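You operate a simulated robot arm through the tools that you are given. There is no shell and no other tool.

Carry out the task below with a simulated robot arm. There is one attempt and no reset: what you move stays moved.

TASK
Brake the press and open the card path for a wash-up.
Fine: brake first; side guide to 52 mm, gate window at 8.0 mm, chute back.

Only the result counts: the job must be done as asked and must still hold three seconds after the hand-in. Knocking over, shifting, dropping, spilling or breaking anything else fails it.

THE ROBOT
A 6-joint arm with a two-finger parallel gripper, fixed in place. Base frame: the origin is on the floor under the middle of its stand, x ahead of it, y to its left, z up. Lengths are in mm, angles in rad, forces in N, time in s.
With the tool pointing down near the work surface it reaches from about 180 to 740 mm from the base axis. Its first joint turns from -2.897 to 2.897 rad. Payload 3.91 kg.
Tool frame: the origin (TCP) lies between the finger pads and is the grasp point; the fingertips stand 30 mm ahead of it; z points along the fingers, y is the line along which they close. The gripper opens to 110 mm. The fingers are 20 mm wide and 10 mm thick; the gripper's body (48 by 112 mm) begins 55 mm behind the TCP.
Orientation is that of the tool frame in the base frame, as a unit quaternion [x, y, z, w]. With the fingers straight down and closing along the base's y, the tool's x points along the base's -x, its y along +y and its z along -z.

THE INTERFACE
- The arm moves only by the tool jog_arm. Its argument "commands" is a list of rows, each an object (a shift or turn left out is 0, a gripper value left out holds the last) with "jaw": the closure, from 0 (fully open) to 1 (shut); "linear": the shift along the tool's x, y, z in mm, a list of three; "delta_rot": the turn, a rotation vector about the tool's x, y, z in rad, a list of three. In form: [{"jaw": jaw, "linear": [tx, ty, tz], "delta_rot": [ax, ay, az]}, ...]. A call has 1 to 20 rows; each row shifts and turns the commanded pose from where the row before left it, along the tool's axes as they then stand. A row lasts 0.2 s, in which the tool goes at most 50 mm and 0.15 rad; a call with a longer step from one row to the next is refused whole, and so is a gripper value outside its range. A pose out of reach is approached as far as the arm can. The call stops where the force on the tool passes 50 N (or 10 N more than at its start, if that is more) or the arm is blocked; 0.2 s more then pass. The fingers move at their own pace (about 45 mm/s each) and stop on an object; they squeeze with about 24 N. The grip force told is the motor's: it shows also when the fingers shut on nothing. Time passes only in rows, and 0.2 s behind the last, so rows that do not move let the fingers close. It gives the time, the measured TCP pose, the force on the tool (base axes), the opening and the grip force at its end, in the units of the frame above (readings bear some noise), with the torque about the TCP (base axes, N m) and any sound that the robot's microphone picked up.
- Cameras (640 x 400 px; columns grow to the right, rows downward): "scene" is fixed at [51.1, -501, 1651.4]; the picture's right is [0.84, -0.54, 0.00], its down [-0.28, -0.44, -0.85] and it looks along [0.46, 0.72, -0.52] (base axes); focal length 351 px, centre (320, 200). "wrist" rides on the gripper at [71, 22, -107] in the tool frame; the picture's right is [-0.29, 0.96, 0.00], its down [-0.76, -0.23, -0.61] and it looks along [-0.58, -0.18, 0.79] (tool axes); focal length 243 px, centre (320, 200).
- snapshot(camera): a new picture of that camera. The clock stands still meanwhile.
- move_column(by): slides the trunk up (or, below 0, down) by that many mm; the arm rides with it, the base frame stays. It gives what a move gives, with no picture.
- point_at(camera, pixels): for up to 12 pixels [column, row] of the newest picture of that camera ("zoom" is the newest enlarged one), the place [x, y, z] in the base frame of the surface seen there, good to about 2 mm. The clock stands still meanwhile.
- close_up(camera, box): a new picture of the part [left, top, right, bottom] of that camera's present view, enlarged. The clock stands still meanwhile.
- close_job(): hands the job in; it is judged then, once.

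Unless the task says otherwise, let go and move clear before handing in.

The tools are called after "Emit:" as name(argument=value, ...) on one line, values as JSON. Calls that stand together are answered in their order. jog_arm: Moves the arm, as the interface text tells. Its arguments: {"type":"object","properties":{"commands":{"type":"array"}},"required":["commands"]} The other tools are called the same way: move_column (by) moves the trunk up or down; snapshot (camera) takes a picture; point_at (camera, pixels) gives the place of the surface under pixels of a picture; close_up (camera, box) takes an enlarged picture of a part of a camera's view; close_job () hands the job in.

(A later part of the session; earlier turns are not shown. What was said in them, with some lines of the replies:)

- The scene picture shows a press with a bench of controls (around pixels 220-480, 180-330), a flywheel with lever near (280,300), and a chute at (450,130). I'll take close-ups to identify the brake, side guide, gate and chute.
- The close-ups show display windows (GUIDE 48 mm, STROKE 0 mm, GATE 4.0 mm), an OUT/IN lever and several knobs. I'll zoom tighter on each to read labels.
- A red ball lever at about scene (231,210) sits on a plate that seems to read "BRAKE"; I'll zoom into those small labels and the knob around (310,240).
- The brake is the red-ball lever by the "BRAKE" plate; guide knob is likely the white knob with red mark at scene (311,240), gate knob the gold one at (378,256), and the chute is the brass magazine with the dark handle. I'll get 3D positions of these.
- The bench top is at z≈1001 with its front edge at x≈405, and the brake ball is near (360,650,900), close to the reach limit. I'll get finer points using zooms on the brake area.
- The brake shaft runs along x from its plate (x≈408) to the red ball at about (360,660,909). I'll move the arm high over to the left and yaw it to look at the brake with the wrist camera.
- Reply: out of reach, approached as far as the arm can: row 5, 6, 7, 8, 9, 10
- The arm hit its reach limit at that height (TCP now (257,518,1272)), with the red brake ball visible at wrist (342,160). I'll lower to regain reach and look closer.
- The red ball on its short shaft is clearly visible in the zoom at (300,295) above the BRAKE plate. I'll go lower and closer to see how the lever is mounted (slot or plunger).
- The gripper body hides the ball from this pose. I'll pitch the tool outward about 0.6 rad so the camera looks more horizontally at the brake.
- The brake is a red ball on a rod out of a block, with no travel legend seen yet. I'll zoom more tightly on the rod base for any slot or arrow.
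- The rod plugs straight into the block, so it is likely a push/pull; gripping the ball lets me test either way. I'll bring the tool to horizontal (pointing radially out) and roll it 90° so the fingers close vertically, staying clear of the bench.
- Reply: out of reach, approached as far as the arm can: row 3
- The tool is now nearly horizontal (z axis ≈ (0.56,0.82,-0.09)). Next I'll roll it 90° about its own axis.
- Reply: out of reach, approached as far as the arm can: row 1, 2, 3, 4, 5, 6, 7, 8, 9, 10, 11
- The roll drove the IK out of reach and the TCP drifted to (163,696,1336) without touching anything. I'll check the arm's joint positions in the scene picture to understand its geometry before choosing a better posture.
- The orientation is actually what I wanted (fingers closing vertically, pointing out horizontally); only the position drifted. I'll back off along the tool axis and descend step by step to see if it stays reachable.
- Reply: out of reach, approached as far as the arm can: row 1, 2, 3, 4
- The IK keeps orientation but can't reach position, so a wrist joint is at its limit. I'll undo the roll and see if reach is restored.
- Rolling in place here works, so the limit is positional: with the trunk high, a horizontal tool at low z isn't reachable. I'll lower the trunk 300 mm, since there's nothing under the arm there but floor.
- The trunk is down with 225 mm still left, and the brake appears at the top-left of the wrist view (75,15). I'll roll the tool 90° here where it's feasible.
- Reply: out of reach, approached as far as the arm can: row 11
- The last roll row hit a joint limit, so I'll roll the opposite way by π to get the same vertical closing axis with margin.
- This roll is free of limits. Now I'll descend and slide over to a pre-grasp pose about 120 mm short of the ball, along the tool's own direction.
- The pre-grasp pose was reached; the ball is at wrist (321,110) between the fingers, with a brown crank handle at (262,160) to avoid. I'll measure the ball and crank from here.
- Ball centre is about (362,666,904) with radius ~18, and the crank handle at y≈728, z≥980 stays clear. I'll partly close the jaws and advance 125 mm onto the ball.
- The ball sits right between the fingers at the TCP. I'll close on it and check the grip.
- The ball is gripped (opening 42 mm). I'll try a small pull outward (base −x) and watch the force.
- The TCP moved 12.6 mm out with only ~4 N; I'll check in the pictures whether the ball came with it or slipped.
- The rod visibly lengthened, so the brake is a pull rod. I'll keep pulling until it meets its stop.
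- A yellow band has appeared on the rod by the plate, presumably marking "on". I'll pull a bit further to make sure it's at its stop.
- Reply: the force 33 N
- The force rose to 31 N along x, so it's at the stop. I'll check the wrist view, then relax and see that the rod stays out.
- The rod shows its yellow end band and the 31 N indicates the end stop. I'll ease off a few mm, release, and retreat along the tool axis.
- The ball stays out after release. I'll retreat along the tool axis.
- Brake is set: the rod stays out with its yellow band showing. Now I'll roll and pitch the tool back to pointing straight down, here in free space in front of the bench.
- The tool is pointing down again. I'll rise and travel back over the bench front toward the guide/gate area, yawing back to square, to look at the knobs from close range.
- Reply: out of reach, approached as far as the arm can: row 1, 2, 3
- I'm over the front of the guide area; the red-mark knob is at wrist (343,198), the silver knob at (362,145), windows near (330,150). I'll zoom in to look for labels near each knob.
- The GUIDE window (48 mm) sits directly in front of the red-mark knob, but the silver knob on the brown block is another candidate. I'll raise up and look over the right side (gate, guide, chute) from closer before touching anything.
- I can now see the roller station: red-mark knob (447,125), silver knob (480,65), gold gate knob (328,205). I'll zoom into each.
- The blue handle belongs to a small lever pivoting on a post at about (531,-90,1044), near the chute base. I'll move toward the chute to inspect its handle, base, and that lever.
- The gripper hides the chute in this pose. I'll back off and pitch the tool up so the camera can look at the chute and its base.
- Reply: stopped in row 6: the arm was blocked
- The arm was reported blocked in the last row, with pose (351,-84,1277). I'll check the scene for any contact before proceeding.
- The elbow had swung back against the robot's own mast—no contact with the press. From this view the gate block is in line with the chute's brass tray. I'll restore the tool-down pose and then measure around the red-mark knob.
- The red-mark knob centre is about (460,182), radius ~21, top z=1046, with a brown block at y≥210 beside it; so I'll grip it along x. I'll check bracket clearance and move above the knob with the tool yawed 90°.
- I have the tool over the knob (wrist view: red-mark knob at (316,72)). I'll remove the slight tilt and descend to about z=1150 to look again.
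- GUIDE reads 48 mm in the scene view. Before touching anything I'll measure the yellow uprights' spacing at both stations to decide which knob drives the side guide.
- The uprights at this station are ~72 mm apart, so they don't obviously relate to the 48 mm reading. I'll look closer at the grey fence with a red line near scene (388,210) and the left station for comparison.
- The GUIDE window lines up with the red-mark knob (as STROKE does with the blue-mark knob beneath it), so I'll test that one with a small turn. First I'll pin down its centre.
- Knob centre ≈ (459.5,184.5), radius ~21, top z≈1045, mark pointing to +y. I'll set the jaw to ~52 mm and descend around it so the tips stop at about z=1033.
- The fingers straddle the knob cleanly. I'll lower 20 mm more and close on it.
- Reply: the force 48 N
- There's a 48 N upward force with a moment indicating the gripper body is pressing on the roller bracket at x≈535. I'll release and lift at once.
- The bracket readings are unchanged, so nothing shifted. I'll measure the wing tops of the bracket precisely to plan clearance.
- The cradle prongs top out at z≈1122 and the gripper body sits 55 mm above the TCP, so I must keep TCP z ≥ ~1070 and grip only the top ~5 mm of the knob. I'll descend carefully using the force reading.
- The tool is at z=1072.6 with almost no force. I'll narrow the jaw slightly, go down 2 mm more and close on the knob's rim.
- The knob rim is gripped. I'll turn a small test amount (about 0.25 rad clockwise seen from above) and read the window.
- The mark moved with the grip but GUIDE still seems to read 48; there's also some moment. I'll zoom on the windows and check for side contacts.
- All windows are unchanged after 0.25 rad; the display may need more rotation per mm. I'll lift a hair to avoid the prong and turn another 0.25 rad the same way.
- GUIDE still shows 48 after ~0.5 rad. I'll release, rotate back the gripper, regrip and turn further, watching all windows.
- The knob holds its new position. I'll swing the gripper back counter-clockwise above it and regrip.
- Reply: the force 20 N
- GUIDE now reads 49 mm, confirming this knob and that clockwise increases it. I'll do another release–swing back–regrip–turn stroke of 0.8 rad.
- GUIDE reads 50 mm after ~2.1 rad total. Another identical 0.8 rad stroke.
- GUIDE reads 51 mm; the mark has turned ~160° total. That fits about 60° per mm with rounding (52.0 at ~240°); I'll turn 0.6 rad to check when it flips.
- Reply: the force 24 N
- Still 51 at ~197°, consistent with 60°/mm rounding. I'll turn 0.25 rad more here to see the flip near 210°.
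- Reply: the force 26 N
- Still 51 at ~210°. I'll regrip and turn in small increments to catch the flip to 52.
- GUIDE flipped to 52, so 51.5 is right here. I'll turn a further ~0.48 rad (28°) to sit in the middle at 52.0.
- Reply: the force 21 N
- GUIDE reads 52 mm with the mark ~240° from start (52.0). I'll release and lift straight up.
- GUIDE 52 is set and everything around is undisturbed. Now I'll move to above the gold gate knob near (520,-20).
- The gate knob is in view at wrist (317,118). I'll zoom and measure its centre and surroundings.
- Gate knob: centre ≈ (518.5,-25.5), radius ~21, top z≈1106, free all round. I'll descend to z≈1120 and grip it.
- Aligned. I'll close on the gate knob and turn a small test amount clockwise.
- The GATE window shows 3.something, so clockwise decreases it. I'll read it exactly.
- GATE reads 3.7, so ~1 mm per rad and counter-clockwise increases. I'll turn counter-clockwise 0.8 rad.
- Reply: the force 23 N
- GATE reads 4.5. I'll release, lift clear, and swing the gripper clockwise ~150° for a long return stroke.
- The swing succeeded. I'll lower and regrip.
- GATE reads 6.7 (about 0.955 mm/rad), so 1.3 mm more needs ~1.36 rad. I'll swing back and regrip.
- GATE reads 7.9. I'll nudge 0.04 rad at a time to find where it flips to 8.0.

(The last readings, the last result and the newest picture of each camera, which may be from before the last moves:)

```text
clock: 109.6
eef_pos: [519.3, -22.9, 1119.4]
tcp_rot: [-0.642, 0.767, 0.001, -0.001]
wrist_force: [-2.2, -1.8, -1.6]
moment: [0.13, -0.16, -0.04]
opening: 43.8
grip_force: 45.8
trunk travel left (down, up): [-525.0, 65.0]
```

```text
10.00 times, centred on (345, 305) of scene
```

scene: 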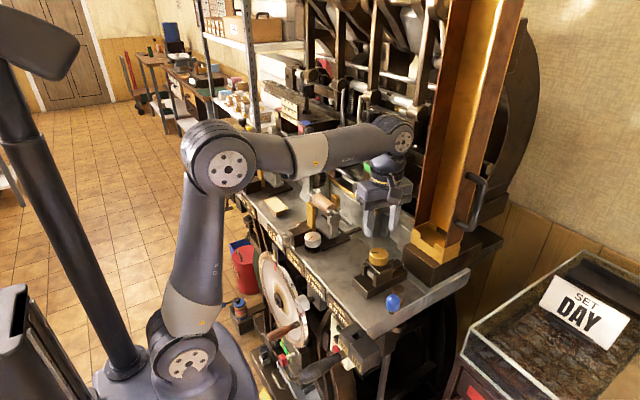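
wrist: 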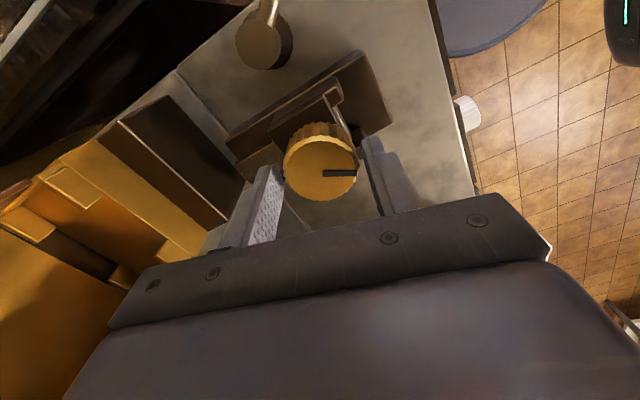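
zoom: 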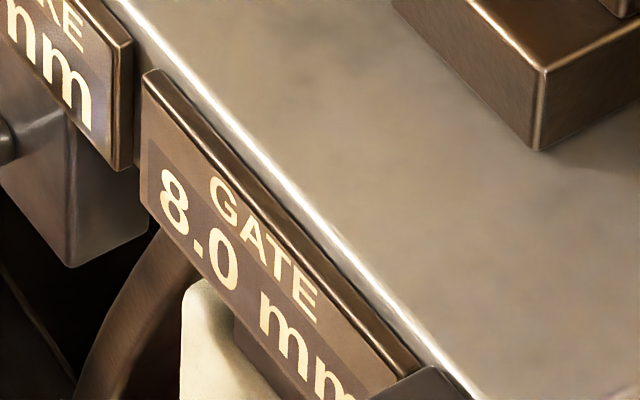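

It now reads 8.0; I'll add 0.03 rad to sit near the middle of the 8.0 range, then release and lift.

Emit:
jog_arm(commands=[{"delta_rot": [0, 0, -0.03]}, {}, {"jaw": 0.5}, {"jaw": 0.5}, {"jaw": 0.5}, {"linear": [0, 0, -20]}, {"linear": [0, 0, -40]}])

Emit:
close_up(camera="scene", box=[325, 285, 365, 325])

Emit:
close_up(camera="scene", box=[340, 220, 520, 340])

Emit:
snapshot(camera="wrist")

```text
clock: 111.2
eef_pos: [519.2, -23.7, 1180.4]
tcp_rot: [-0.654, 0.757, 0.001, -0.001]
wrist_force: [-0.3, 0.6, -0.1]
moment: [0.0, 0.0, 0.01]
opening: 54.8
grip_force: 0.2
trunk travel left (down, up): [-525.0, 65.0]
```

```text
10.00 times, centred on (345, 305) of scene
```

zoom: 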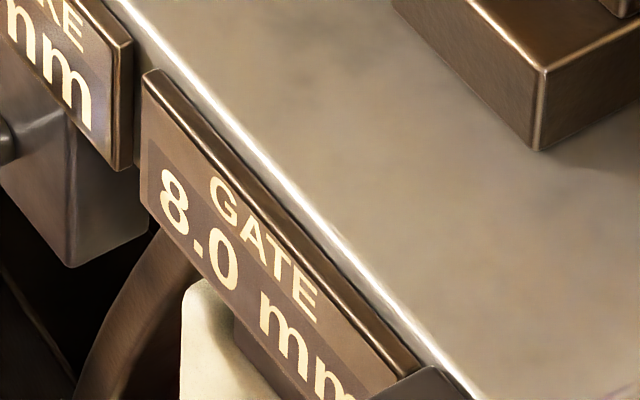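

```text
3.33 times, centred on (430, 280) of scene
```

zoom: 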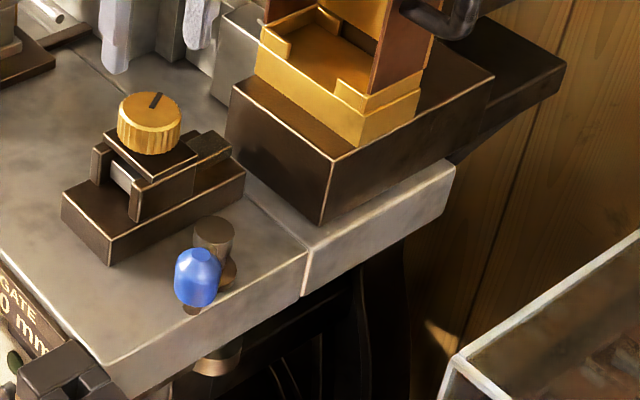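

```text
taken
```

wrist: 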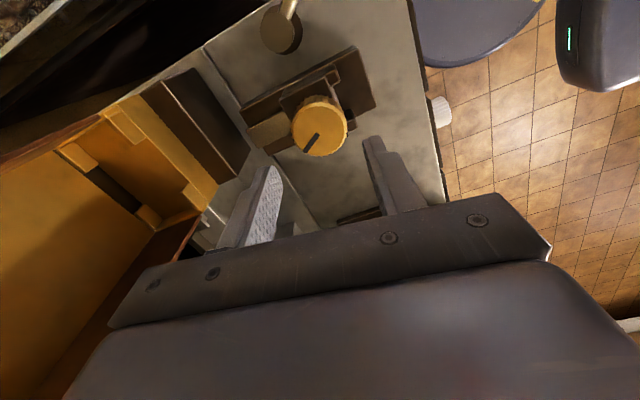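

GATE is at 8.0 and the knob is clear. Now I'll study the chute: zoom on its base, rail block, and handle.

Emit:
close_up(camera="scene", box=[400, 200, 520, 290])

Emit:
close_up(camera="scene", box=[430, 160, 520, 250])

Emit:
close_up(camera="scene", box=[400, 0, 560, 120])

```text
4.44 times, centred on (460, 245) of scene
```

zoom: 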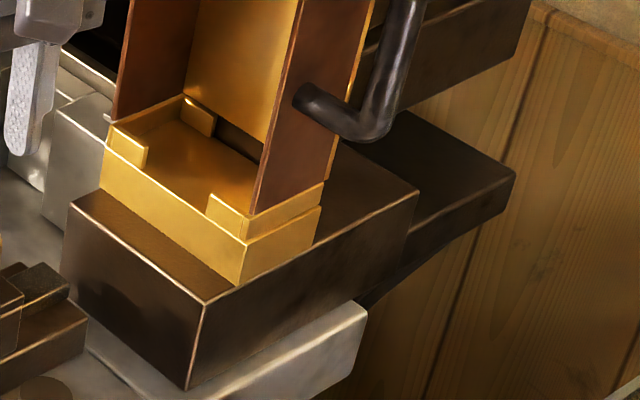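

```text
4.44 times, centred on (475, 205) of scene
```

zoom: 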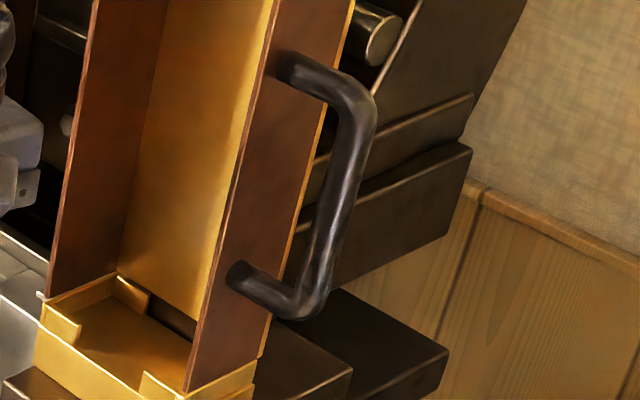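

```text
3.33 times, centred on (480, 60) of scene
```

zoom: 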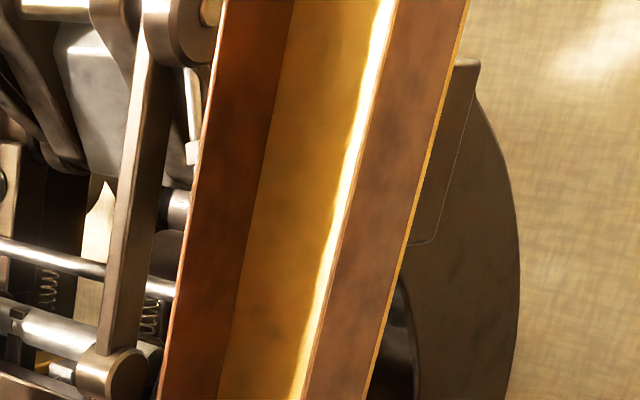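

Emit:
close_up(camera="scene", box=[400, 180, 520, 290])

Emit:
point_at(camera="scene", pixels=[[412, 229], [453, 258], [473, 245], [471, 239], [423, 226], [447, 240], [440, 225], [446, 222], [455, 238], [416, 246], [447, 268], [492, 244]])

Emit:
point_at(camera="scene", pixels=[[467, 175], [475, 178], [485, 185], [484, 200], [480, 212], [473, 226], [462, 220], [458, 215], [474, 200], [468, 180], [505, 235], [510, 215]])

Emit:
point_at(camera="scene", pixels=[[462, 150], [480, 20], [470, 100], [440, 30], [425, 180], [422, 200], [445, 100], [460, 80], [490, 100], [500, 50], [500, 20], [436, 180]])

```text
3.64 times, centred on (460, 235) of scene
```

zoom: 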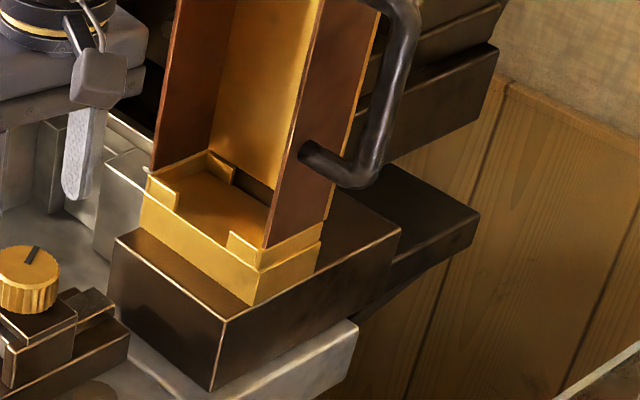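

```text
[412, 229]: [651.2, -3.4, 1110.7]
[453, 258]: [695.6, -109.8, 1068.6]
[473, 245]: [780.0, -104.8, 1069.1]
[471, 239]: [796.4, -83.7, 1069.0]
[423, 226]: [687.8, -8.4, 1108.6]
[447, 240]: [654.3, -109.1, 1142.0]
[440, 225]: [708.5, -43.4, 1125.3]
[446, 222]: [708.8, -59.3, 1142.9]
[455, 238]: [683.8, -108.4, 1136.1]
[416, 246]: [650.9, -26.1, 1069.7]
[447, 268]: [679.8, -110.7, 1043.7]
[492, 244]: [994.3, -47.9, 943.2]
```

```text
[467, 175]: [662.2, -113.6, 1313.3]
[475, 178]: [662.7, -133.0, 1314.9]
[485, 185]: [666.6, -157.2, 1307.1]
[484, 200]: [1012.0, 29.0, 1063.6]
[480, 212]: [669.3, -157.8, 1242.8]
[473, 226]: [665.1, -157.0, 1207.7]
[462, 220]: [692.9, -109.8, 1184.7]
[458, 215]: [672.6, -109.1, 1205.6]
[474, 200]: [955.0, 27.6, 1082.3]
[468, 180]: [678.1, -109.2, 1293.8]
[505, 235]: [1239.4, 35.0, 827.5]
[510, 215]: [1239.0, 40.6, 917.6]
```

```text
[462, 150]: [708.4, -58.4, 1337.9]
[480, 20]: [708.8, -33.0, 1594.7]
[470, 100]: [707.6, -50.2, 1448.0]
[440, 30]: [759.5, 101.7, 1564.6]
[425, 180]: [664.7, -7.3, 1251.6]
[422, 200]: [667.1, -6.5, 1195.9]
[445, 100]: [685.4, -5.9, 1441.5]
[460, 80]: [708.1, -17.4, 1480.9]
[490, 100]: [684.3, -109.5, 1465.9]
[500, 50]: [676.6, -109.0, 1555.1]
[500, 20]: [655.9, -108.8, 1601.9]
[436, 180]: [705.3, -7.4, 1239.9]
```

Chute: walls at y≈-7 and -109, front edge x≈654, back wall x≈708, on a tray over a long block (top z≈1069) extending backward; the vertical handle bar is at about (667,-157), z 1207–1307. I'll yaw back to square, then pitch the tool forward to look at the chute and prepare to work its handle.

Emit:
jog_arm(commands=[{"linear": [0, 0, -35]}, {"delta_rot": [0, 0, 0.142]}, {"delta_rot": [0, 0, 0.142]}, {"delta_rot": [0, 0, 0.142]}, {"delta_rot": [0, 0, 0.142]}, {"delta_rot": [0, 0, 0.142]}, {"delta_rot": [0, 0, 0.142]}, {"delta_rot": [0, 0, 0.142]}, {"delta_rot": [0, 0, 0.142]}, {"delta_rot": [0, 0, 0.142]}, {"delta_rot": [0, 0, 0.142]}, {"linear": [0, -40, 0]}, {"linear": [0, -40, 0]}])

Emit:
snapshot(camera="scene")

```text
clock: 114.0
eef_pos: [520.0, -104.4, 1215.5]
tcp_rot: [-0.001, 1.0, 0.0, -0.001]
wrist_force: [0.0, -1.3, -0.7]
moment: [-0.01, 0.03, -0.01]
opening: 55.2
grip_force: 0.1
trunk travel left (down, up): [-525.0, 65.0]
```

```text
taken
```

scene: 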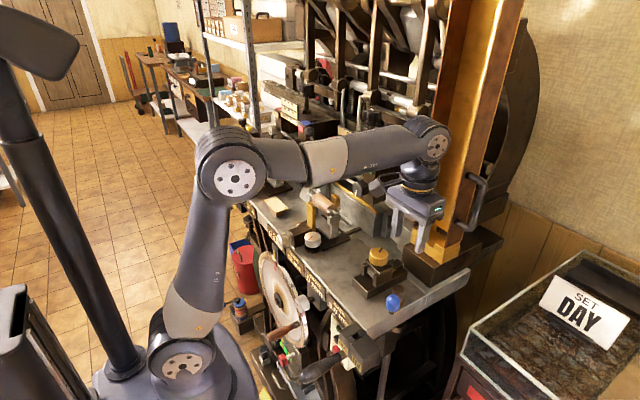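

Emit:
jog_arm(commands=[{"delta_rot": [0, -0.15, 0]}, {"delta_rot": [0, -0.15, 0]}, {"delta_rot": [0, -0.15, 0]}, {"delta_rot": [0, -0.15, 0]}, {"delta_rot": [0, -0.15, 0]}, {"delta_rot": [0, -0.15, 0]}])

Emit:
snapshot(camera="wrist")

Emit:
snapshot(camera="scene")

```text
clock: 115.4
eef_pos: [518.5, -104.1, 1216.2]
tcp_rot: [-0.002, 0.9, 0.001, 0.435]
wrist_force: [-0.2, 1.1, 1.1]
moment: [0.0, 0.01, -0.01]
opening: 55.2
grip_force: 0.1
trunk travel left (down, up): [-525.0, 65.0]
```

```text
taken
```

wrist: 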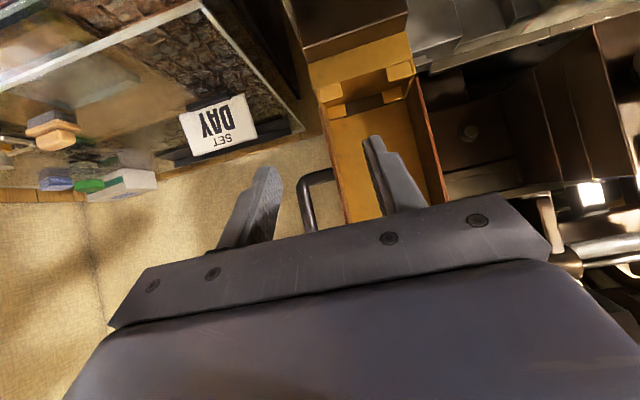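

```text
taken
```

scene: 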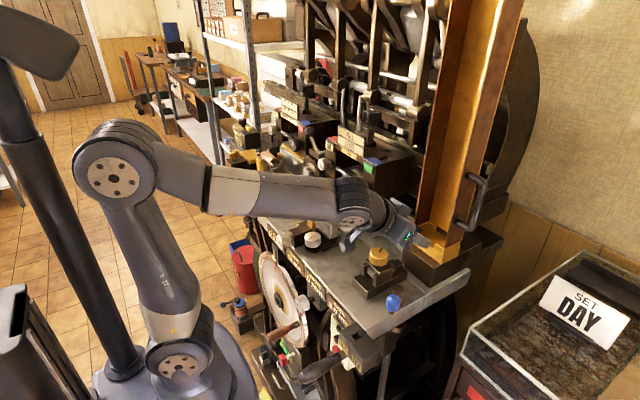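

The wrist now sees the chute (370,130) and its handle (318,200). I'll zoom there to see how the chute is mounted.

Emit:
close_up(camera="wrist", box=[280, 0, 460, 120])

Emit:
close_up(camera="wrist", box=[260, 80, 440, 230])

```text
3.33 times, centred on (370, 60) of wrist
```

zoom: 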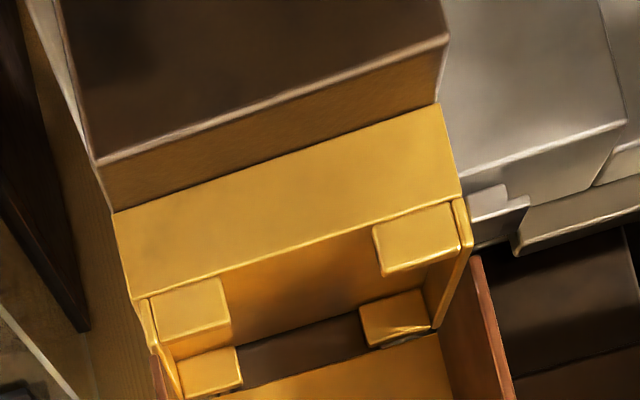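

```text
2.67 times, centred on (350, 155) of wrist
```

zoom: 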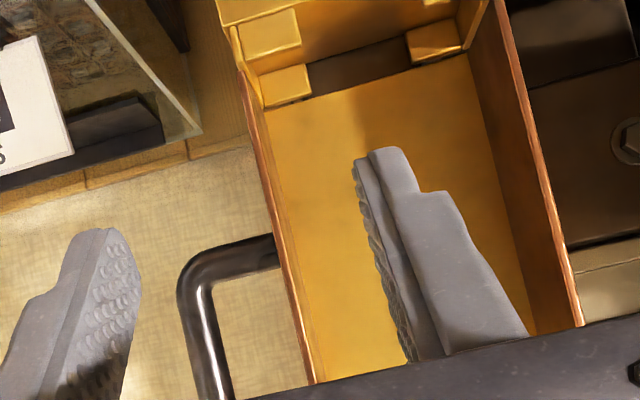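

The chute is a separate channel standing over the tray, so it should move back (+x) by its handle. I'll finish pitching to near horizontal and line up with the handle bar.

Emit:
jog_arm(commands=[{"delta_rot": [0, -0.15, 0]}, {"delta_rot": [0, -0.15, 0]}, {"delta_rot": [0, -0.15, 0]}, {"delta_rot": [0, -0.15, 0]}, {"linear": [-20, -25, 0]}, {"linear": [-20, -25, 0]}])

Emit:
snapshot(camera="wrist")

Emit:
snapshot(camera="scene")

```text
clock: 116.8
eef_pos: [523.5, -154.7, 1254.2]
tcp_rot: [-0.002, 0.733, 0.002, 0.68]
wrist_force: [0.1, 0.3, -0.8]
moment: [0.0, -0.04, -0.02]
opening: 55.0
grip_force: 0.1
trunk travel left (down, up): [-525.0, 65.0]
```

```text
taken
```

wrist: 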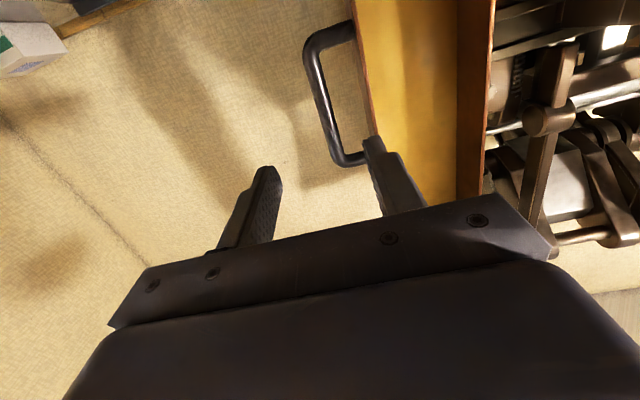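

```text
taken
```

scene: 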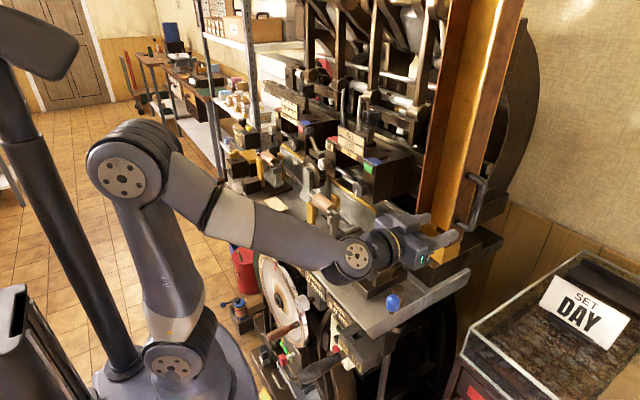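

The handle bar is seen at wrist (325,105). I'll measure it precisely.

Emit:
point_at(camera="wrist", pixels=[[320, 80], [328, 115], [334, 140], [345, 158], [360, 157], [312, 50], [335, 33], [352, 28], [375, 130], [366, 100]])

Emit:
close_up(camera="wrist", box=[240, 0, 440, 230])

```text
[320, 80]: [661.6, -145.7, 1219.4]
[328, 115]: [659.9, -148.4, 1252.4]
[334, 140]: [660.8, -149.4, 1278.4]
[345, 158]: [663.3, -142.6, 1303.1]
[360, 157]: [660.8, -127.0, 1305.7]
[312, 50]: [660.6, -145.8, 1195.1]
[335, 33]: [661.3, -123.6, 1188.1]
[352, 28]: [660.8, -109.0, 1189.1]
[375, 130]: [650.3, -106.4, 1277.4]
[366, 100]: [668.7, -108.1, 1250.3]
```

```text
1.74 times, centred on (340, 115) of wrist
```

zoom: 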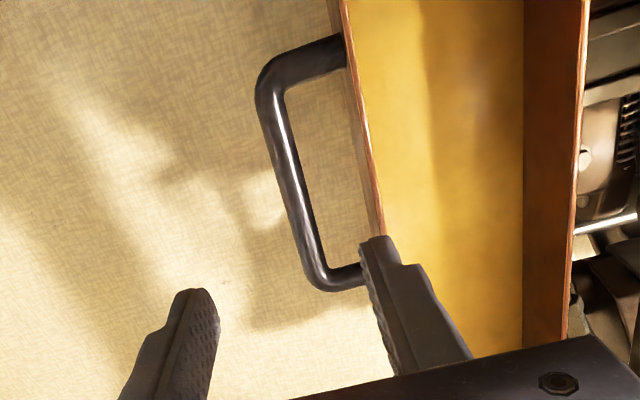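

The bar is centred at about (668,-150) with 33 mm between it and the chute wall. I'll set the jaw to 40 mm and advance so the bar sits between the fingers.

Emit:
jog_arm(commands=[{"jaw": 0.636, "linear": [-3, 4.7, 0]}, {"linear": [0, 0, 0]}, {"linear": [-1, 0, 35]}, {"linear": [-1, 0, 35]}])

Emit:
snapshot(camera="wrist")

Emit:
close_up(camera="scene", box=[380, 150, 520, 270])

```text
clock: 117.8
eef_pos: [594.6, -149.4, 1254.7]
tcp_rot: [-0.001, 0.733, 0.001, 0.681]
wrist_force: [-0.7, 0.6, 0.4]
moment: [0.01, 0.0, -0.03]
opening: 39.9
grip_force: 0.2
trunk travel left (down, up): [-525.0, 65.0]
```

```text
taken
```

wrist: 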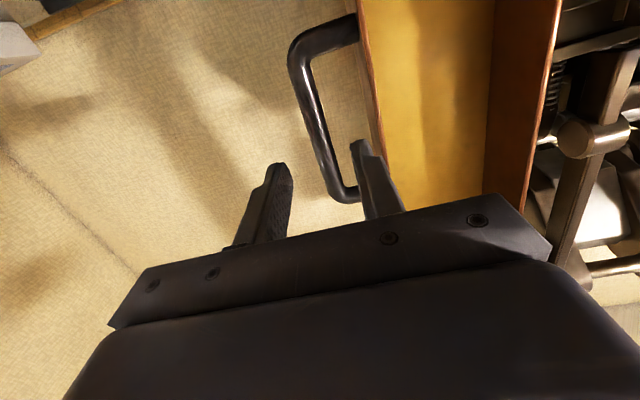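

```text
3.33 times, centred on (450, 210) of scene
```

zoom: 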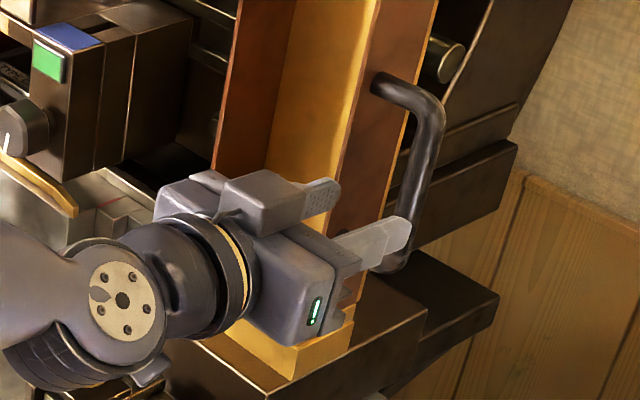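

The bar lies between the finger lines. I'll advance the remaining ~72 mm.

Emit:
jog_arm(commands=[{"linear": [-1, 0, 30]}, {"linear": [-1, 0, 25]}, {"linear": [0, 0, 17]}, {}])

Emit:
snapshot(camera="wrist")

Emit:
close_up(camera="scene", box=[380, 150, 520, 270])

```text
clock: 118.8
eef_pos: [665.2, -148.2, 1251.0]
tcp_rot: [-0.001, 0.733, 0.001, 0.681]
wrist_force: [-0.1, 0.0, 0.4]
moment: [-0.02, -0.01, 0.04]
opening: 40.2
grip_force: 0.1
trunk travel left (down, up): [-525.0, 65.0]
```

```text
taken
```

wrist: 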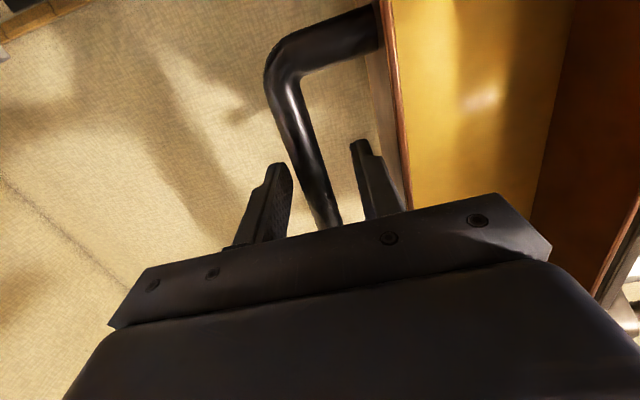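

```text
3.33 times, centred on (450, 210) of scene
```

zoom: 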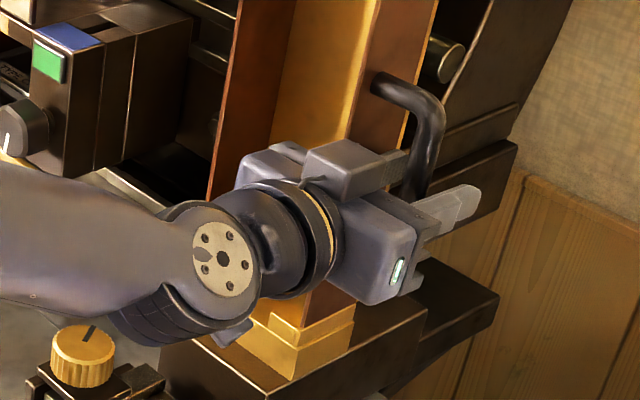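

The bar is between the fingers. I'll close on it.

Emit:
jog_arm(commands=[{"jaw": 1.0}, {"jaw": 1.0}, {"jaw": 1.0}, {"jaw": 1.0}])

```text
clock: 119.8
eef_pos: [664.6, -148.4, 1251.3]
tcp_rot: [-0.001, 0.733, 0.0, 0.68]
wrist_force: [1.5, -5.7, 0.8]
moment: [-0.86, -0.05, -0.02]
opening: 16.0
grip_force: 45.2
trunk travel left (down, up): [-525.0, 65.0]
```

The bar is gripped (16 mm). I'll push gently backward (+x) and watch the force.

Emit:
jog_arm(commands=[{"linear": [-0.3, 0, 4]}, {"linear": [-0.3, 0, 4]}, {"linear": [-0.3, 0, 4]}])

Emit:
close_up(camera="scene", box=[380, 150, 520, 270])

```text
clock: 120.6
eef_pos: [677.5, -149.5, 1251.7]
tcp_rot: [-0.002, 0.734, 0.002, 0.68]
wrist_force: [-3.6, -1.1, -5.0]
moment: [-0.72, -0.79, 0.02]
opening: 15.5
grip_force: 45.0
trunk travel left (down, up): [-525.0, 65.0]
```

```text
3.33 times, centred on (450, 210) of scene
```

zoom: 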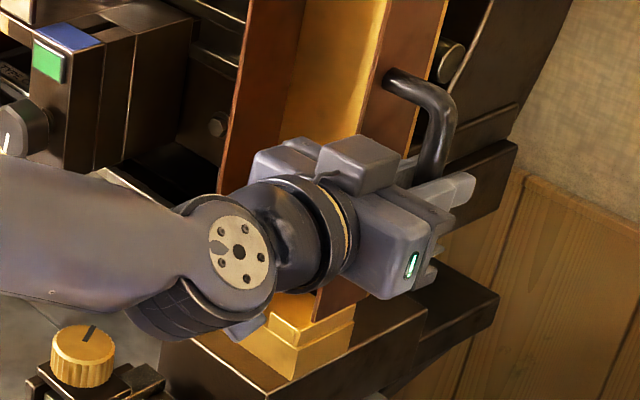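

The chute moves back with the handle under only ~4 N. I'll check whether it's tilting or sliding by comparing its top and bottom edges.

Emit:
close_up(camera="scene", box=[400, 0, 560, 120])

Emit:
close_up(camera="scene", box=[400, 200, 500, 280])

Emit:
snapshot(camera="scene")

```text
3.33 times, centred on (480, 60) of scene
```

zoom: 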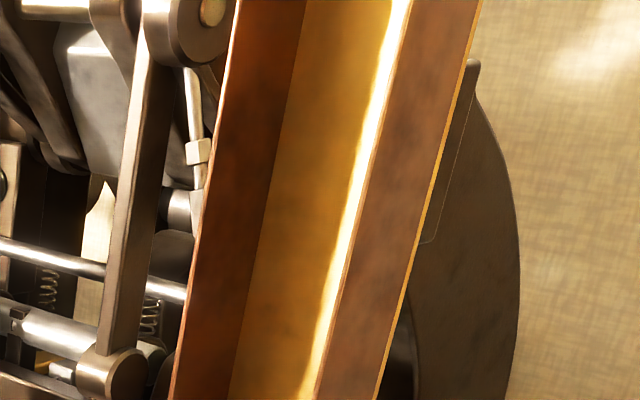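

```text
5.00 times, centred on (450, 240) of scene
```

zoom: 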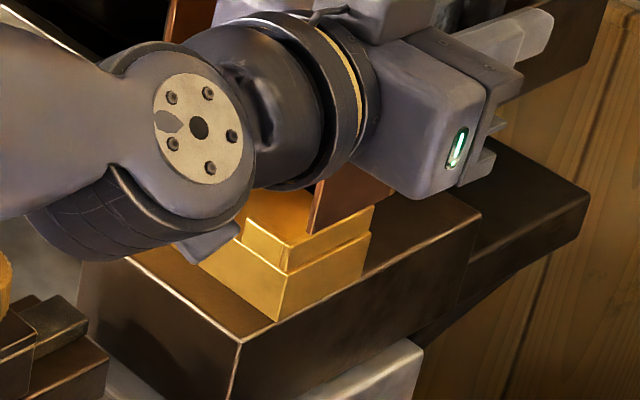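

```text
taken
```

scene: 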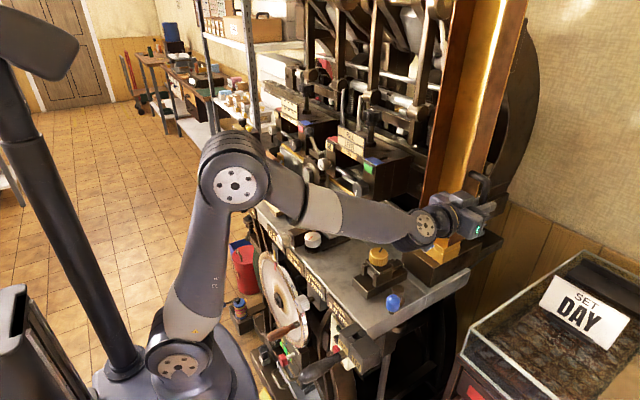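

The shift is uniform top to bottom, so the chute slides straight back. I'll keep pushing in steps until it meets its stop.

Emit:
jog_arm(commands=[{"linear": [-0.35, 0, 4.5]}, {"linear": [-0.35, 0, 4.5]}, {"linear": [-0.35, 0, 4.5]}, {"linear": [-0.35, 0, 4.5]}, {"linear": [-0.35, 0, 4.5]}, {"linear": [-0.35, 0, 4.5]}])

Emit:
close_up(camera="scene", box=[390, 160, 530, 280])

```text
clock: 122.0
eef_pos: [704.6, -149.1, 1251.3]
tcp_rot: [-0.001, 0.733, 0.001, 0.68]
wrist_force: [-2.8, -0.5, 0.4]
moment: [-0.91, 0.63, -0.05]
opening: 15.9
grip_force: 44.7
trunk travel left (down, up): [-525.0, 65.0]
```

```text
3.33 times, centred on (460, 220) of scene
```

zoom: 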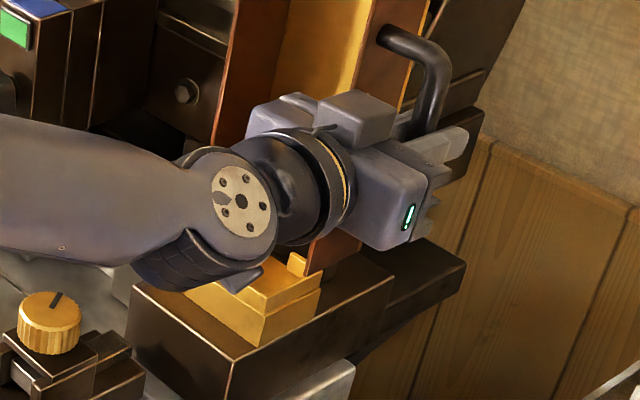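

Sliding smoothly (40 mm so far, ~3 N). I'll continue.

Emit:
jog_arm(commands=[{"linear": [-0.35, 0, 4.5]}, {"linear": [-0.35, 0, 4.5]}, {"linear": [-0.35, 0, 4.5]}, {"linear": [-0.35, 0, 4.5]}, {"linear": [-0.35, 0, 4.5]}, {"linear": [-0.35, 0, 4.5]}])

Emit:
close_up(camera="scene", box=[390, 160, 530, 280])

```text
clock: 123.4
eef_pos: [731.3, -149.6, 1251.6]
tcp_rot: [-0.003, 0.733, 0.002, 0.681]
wrist_force: [-2.5, -2.5, 4.1]
moment: [-0.75, 0.51, -0.1]
opening: 15.7
grip_force: 45.1
trunk travel left (down, up): [-525.0, 65.0]
```

```text
3.33 times, centred on (460, 220) of scene
```

zoom: 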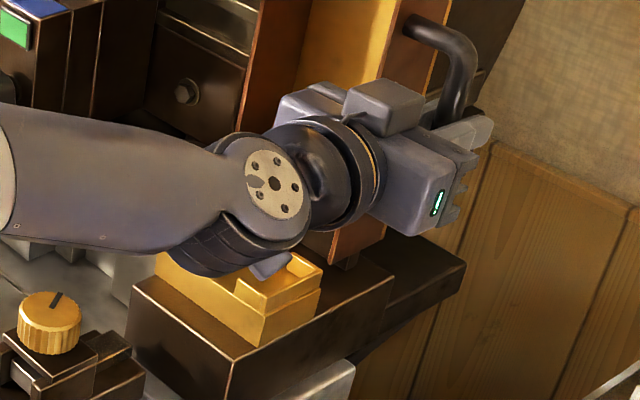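

Emit:
jog_arm(commands=[{"linear": [-0.35, 0, 4.5]}, {"linear": [-0.35, 0, 4.5]}, {"linear": [-0.35, 0, 4.5]}, {"linear": [-0.35, 0, 4.5]}, {"linear": [-0.35, 0, 4.5]}])

Emit:
close_up(camera="scene", box=[390, 160, 530, 280])

```text
clock: 124.6
eef_pos: [754.2, -148.9, 1251.7]
tcp_rot: [-0.001, 0.732, 0.0, 0.681]
wrist_force: [1.2, -3.5, 10.0]
moment: [-0.84, 0.4, -0.08]
opening: 15.7
grip_force: 44.9
trunk travel left (down, up): [-525.0, 65.0]
```

```text
3.33 times, centred on (460, 220) of scene
```

zoom: 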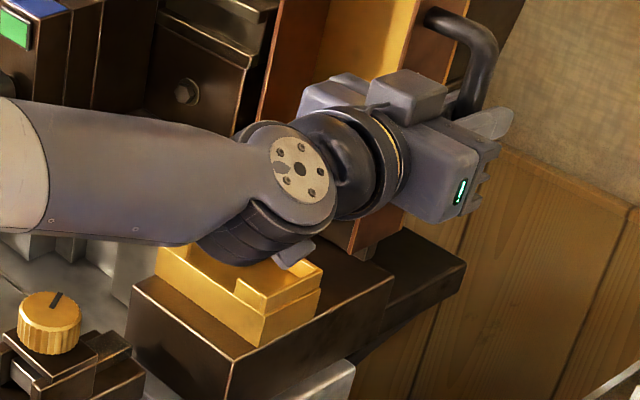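

Emit:
jog_arm(commands=[{"linear": [-0.35, 0, 4.5]}, {"linear": [-0.35, 0, 4.5]}, {"linear": [-0.35, 0, 4.5]}, {"linear": [-0.35, 0, 4.5]}])

Emit:
close_up(camera="scene", box=[390, 160, 530, 280])

Emit:
snapshot(camera="wrist")

```text
clock: 125.6
eef_pos: [768.6, -149.4, 1252.8]
tcp_rot: [-0.001, 0.732, 0.001, 0.681]
wrist_force: [-28.7, 0.9, -2.8]
moment: [-0.79, -0.06, -0.03]
opening: 15.7
grip_force: 45.4
trunk travel left (down, up): [-525.0, 65.0]
```

```text
3.33 times, centred on (460, 220) of scene
```

zoom: 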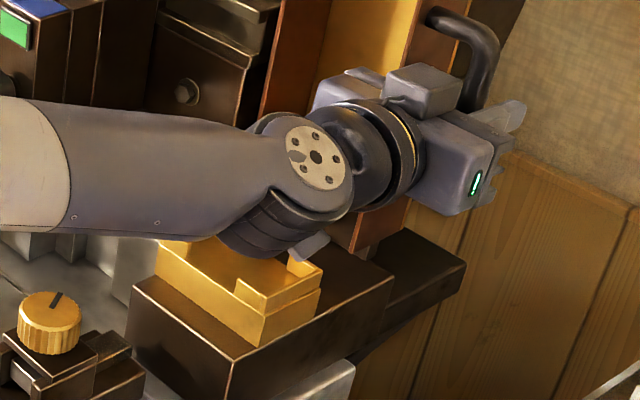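

```text
taken
```

wrist: 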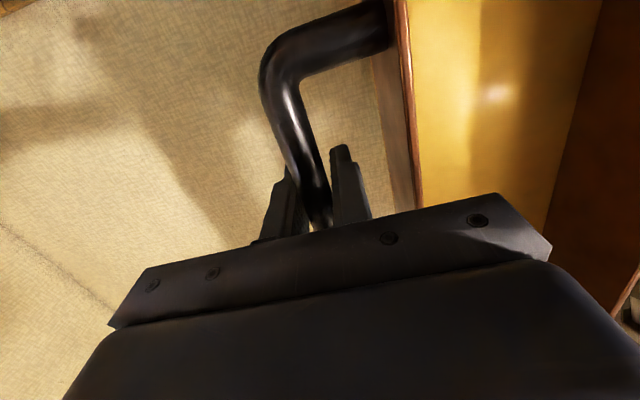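

The force rose to 29 N after ~104 mm, so the chute is at its back stop. I'll release and check it stays.

Emit:
jog_arm(commands=[{"linear": [0, 0, -1.5]}, {"jaw": 0.636}, {"jaw": 0.636}, {"jaw": 0.636}, {}])

Emit:
jog_arm(commands=[{"linear": [0, 0, -15]}, {"linear": [0, 0, -40]}, {"linear": [0, 0, -45]}, {"linear": [0, 0, -45]}, {"linear": [0, 0, -45]}])

Emit:
snapshot(camera="scene")

Emit:
close_up(camera="scene", box=[390, 160, 530, 280])

Emit:
snapshot(camera="wrist")

```text
clock: 126.8
eef_pos: [769.5, -149.1, 1250.3]
tcp_rot: [-0.001, 0.732, 0.0, 0.681]
wrist_force: [0.5, 0.5, -0.2]
moment: [-0.02, -0.03, 0.02]
opening: 40.1
grip_force: 0.1
trunk travel left (down, up): [-525.0, 65.0]
```

```text
clock: 128.0
eef_pos: [579.7, -149.7, 1266.8]
tcp_rot: [-0.001, 0.732, 0.001, 0.681]
wrist_force: [-0.1, 0.3, -0.2]
moment: [-0.01, 0.01, 0.01]
opening: 39.9
grip_force: 0.1
trunk travel left (down, up): [-525.0, 65.0]
```

```text
taken
```

scene: 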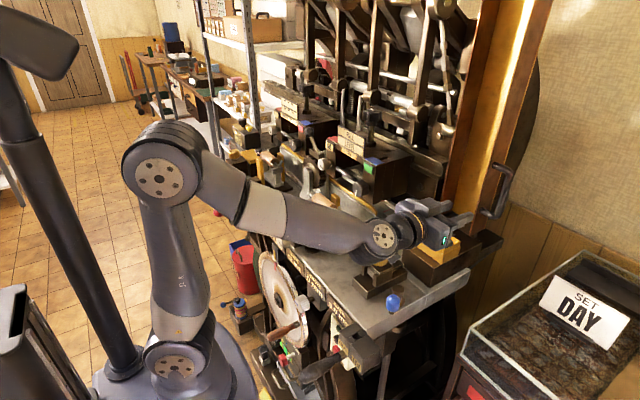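

```text
3.33 times, centred on (460, 220) of scene
```

zoom: 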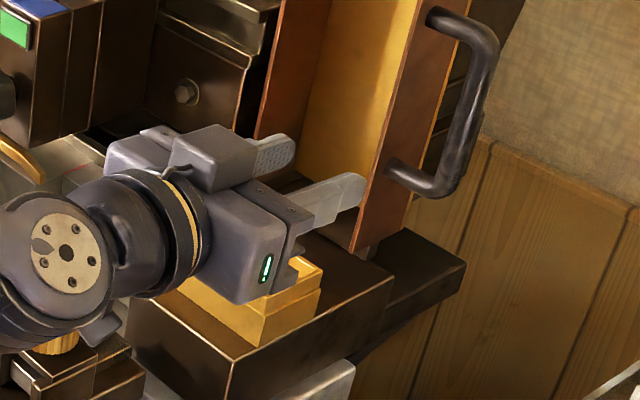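

```text
taken
```

wrist: 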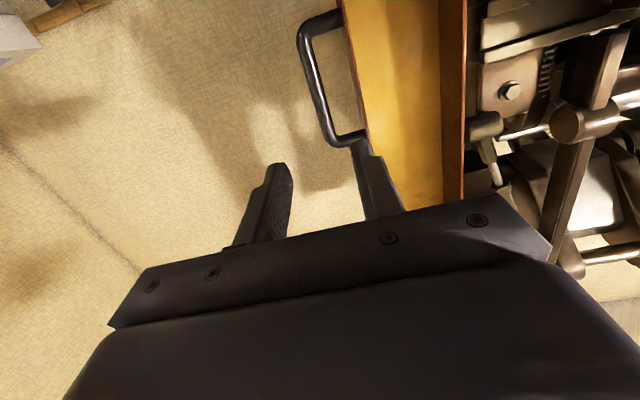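

The chute stays back after release. I'll measure its new position, then pull away and re-check all readings.

Emit:
point_at(camera="wrist", pixels=[[308, 50], [318, 90], [328, 120], [400, 80], [355, 100]])

Emit:
jog_arm(commands=[{"linear": [0, 0, -45]}, {"linear": [0, 20, 0], "delta_rot": [0, 0.14, 0]}, {"linear": [0, 20, 0], "delta_rot": [0, 0.14, 0]}, {"linear": [0, 20, 0], "delta_rot": [0, 0.14, 0]}, {"linear": [0, 20, 0], "delta_rot": [0, 0.14, 0]}, {"delta_rot": [0, 0.14, 0]}, {"delta_rot": [0, 0.14, 0]}, {"delta_rot": [0, 0.14, 0]}, {"delta_rot": [0, 0.14, 0]}, {"delta_rot": [0, 0.14, 0]}, {"delta_rot": [0, 0.14, 0]}, {"delta_rot": [0, 0.1, 0]}])

Emit:
snapshot(camera="scene")

```text
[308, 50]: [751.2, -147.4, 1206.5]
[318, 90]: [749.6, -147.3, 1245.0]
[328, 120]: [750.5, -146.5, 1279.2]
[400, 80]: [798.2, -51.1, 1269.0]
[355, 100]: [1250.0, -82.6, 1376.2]
```

```text
clock: 130.6
eef_pos: [535.8, -69.3, 1267.9]
tcp_rot: [-0.003, 1.0, 0.0, -0.002]
wrist_force: [0.3, 0.5, -0.1]
moment: [-0.01, -0.04, -0.02]
opening: 39.9
grip_force: 0.0
trunk travel left (down, up): [-525.0, 65.0]
```

```text
taken
```

scene: 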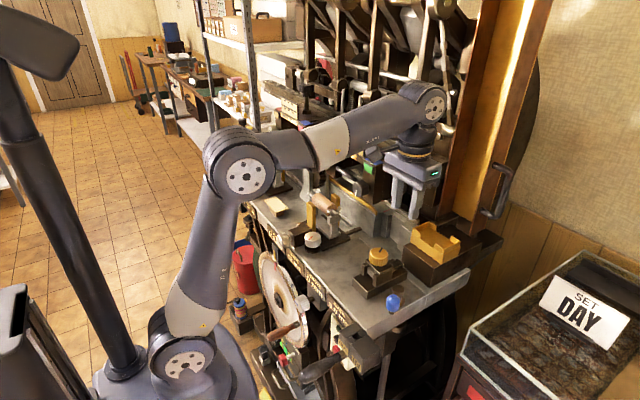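

The chute's back wall went from x=708 to 798 (90 mm), matching where it stopped moving, and it holds. I'll verify all windows, the brake, and surroundings.

Emit:
close_up(camera="scene", box=[270, 230, 370, 330])

Emit:
close_up(camera="scene", box=[325, 285, 365, 325])

Emit:
close_up(camera="scene", box=[200, 160, 300, 240])

Emit:
close_up(camera="scene", box=[400, 140, 540, 280])

Emit:
close_up(camera="scene", box=[270, 170, 370, 250])

```text
4.00 times, centred on (320, 280) of scene
```

zoom: 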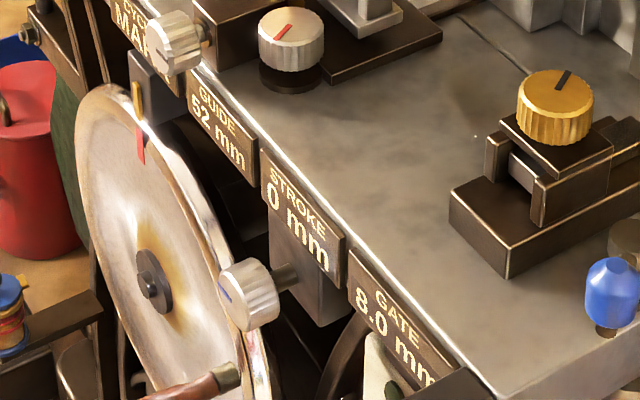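

```text
10.00 times, centred on (345, 305) of scene
```

zoom: 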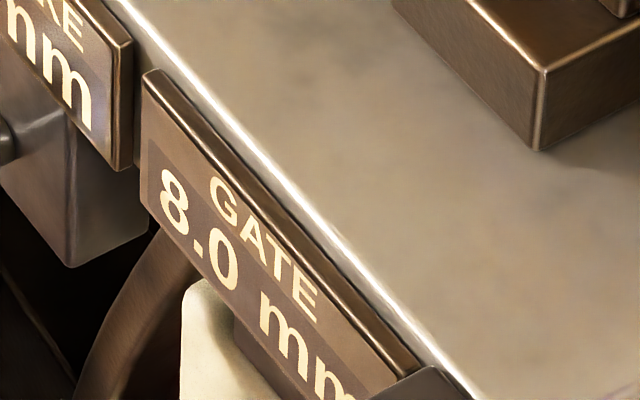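

```text
5.00 times, centred on (250, 200) of scene
```

zoom: 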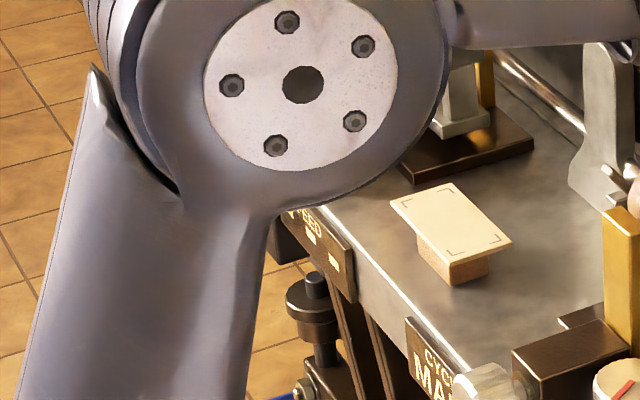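

```text
2.86 times, centred on (470, 210) of scene
```

zoom: 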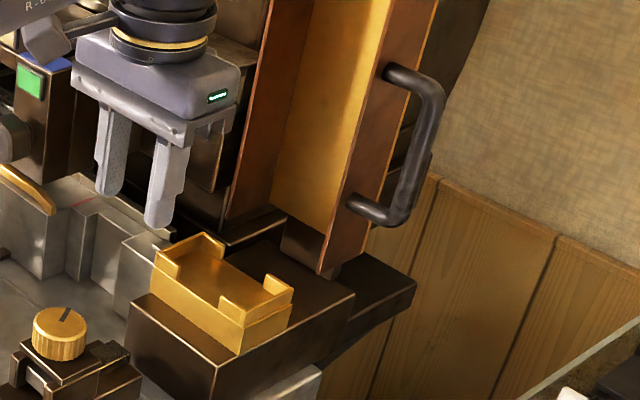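

```text
5.00 times, centred on (320, 210) of scene
```

zoom: 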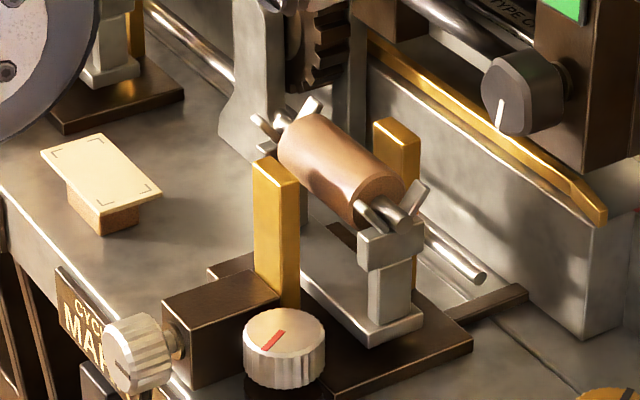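

GUIDE 52, STROKE 0, GATE 8.0, chute back, and the roller and card stand are undisturbed. I'll move the arm clear to near its start pose and check that the brake is still out.

Emit:
jog_arm(commands=[{"linear": [20, 10, -20]}, {"linear": [33, 28, -10]}, {"linear": [33, 28, -10]}, {"linear": [33, 28, -10]}, {"linear": [33, 28, -10]}, {"linear": [33, 28, -10]}, {"linear": [20, 28, 0]}])

Emit:
snapshot(camera="scene")

Emit:
close_up(camera="scene", box=[195, 160, 275, 220])

Emit:
close_up(camera="scene", box=[220, 260, 380, 400])

```text
clock: 132.2
eef_pos: [328.1, 107.6, 1340.6]
tcp_rot: [-0.001, 1.0, 0.001, -0.002]
wrist_force: [0.3, 0.9, 0.2]
moment: [0.03, 0.01, 0.02]
opening: 39.8
grip_force: 0.0
trunk travel left (down, up): [-525.0, 65.0]
```

```text
taken
```

scene: 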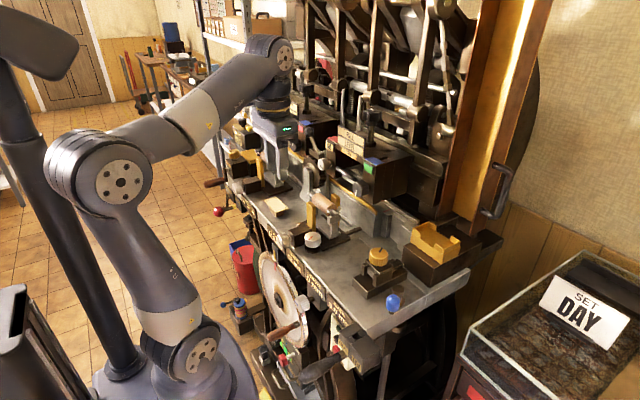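

```text
6.67 times, centred on (235, 190) of scene
```

zoom: 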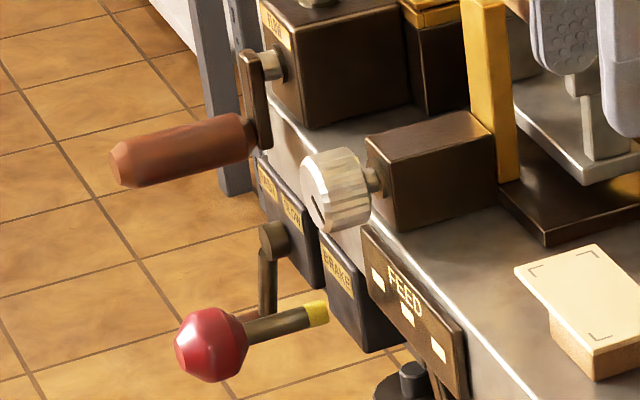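

```text
2.86 times, centred on (300, 330) of scene
```

zoom: 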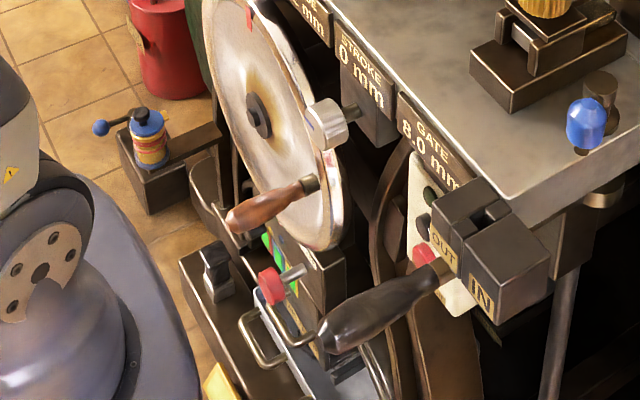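

Everything reads as asked: the brake rod is out with its yellow band showing, GUIDE is 52 mm, GATE is 8.0 mm, and the chute is fully back. The arm is clear and nothing else has shifted, so I'll hand in the job.

Emit:
close_job()

```text
The job is handed in.
```

The press is braked and the card path is open for the wash-up; the job is handed in. The tool only confirmed that it was received, so I don't have a verdict on it.

- **Brake:** I set this first. The red ball on the BRAKE rod is pulled out to its stop, and it was still out at the last check before hand-in.
- **Side guide:** the GUIDE window went from 48 to 52 mm. I turned the red-mark knob past the flip to 52, to about the middle of that reading.
- **Gate:** the GATE window went from 4.0 to 8.0 mm with the gold knob. A short test turn the wrong way first took it to 3.7.
- **Chute:** I slid it straight back by its handle, 90 mm to its stop, and it stayed there after release.

**Contact to know about:** while lowering onto the guide knob, the gripper body pressed on the roller bracket beside it with about 48 N. I lifted off at once. The bracket measured in the same place afterwards and the roller looked undisturbed.

Before hand-in the arm was back near its start pose, clear of the press. STROKE still read 0 mm, and nothing else looked moved.
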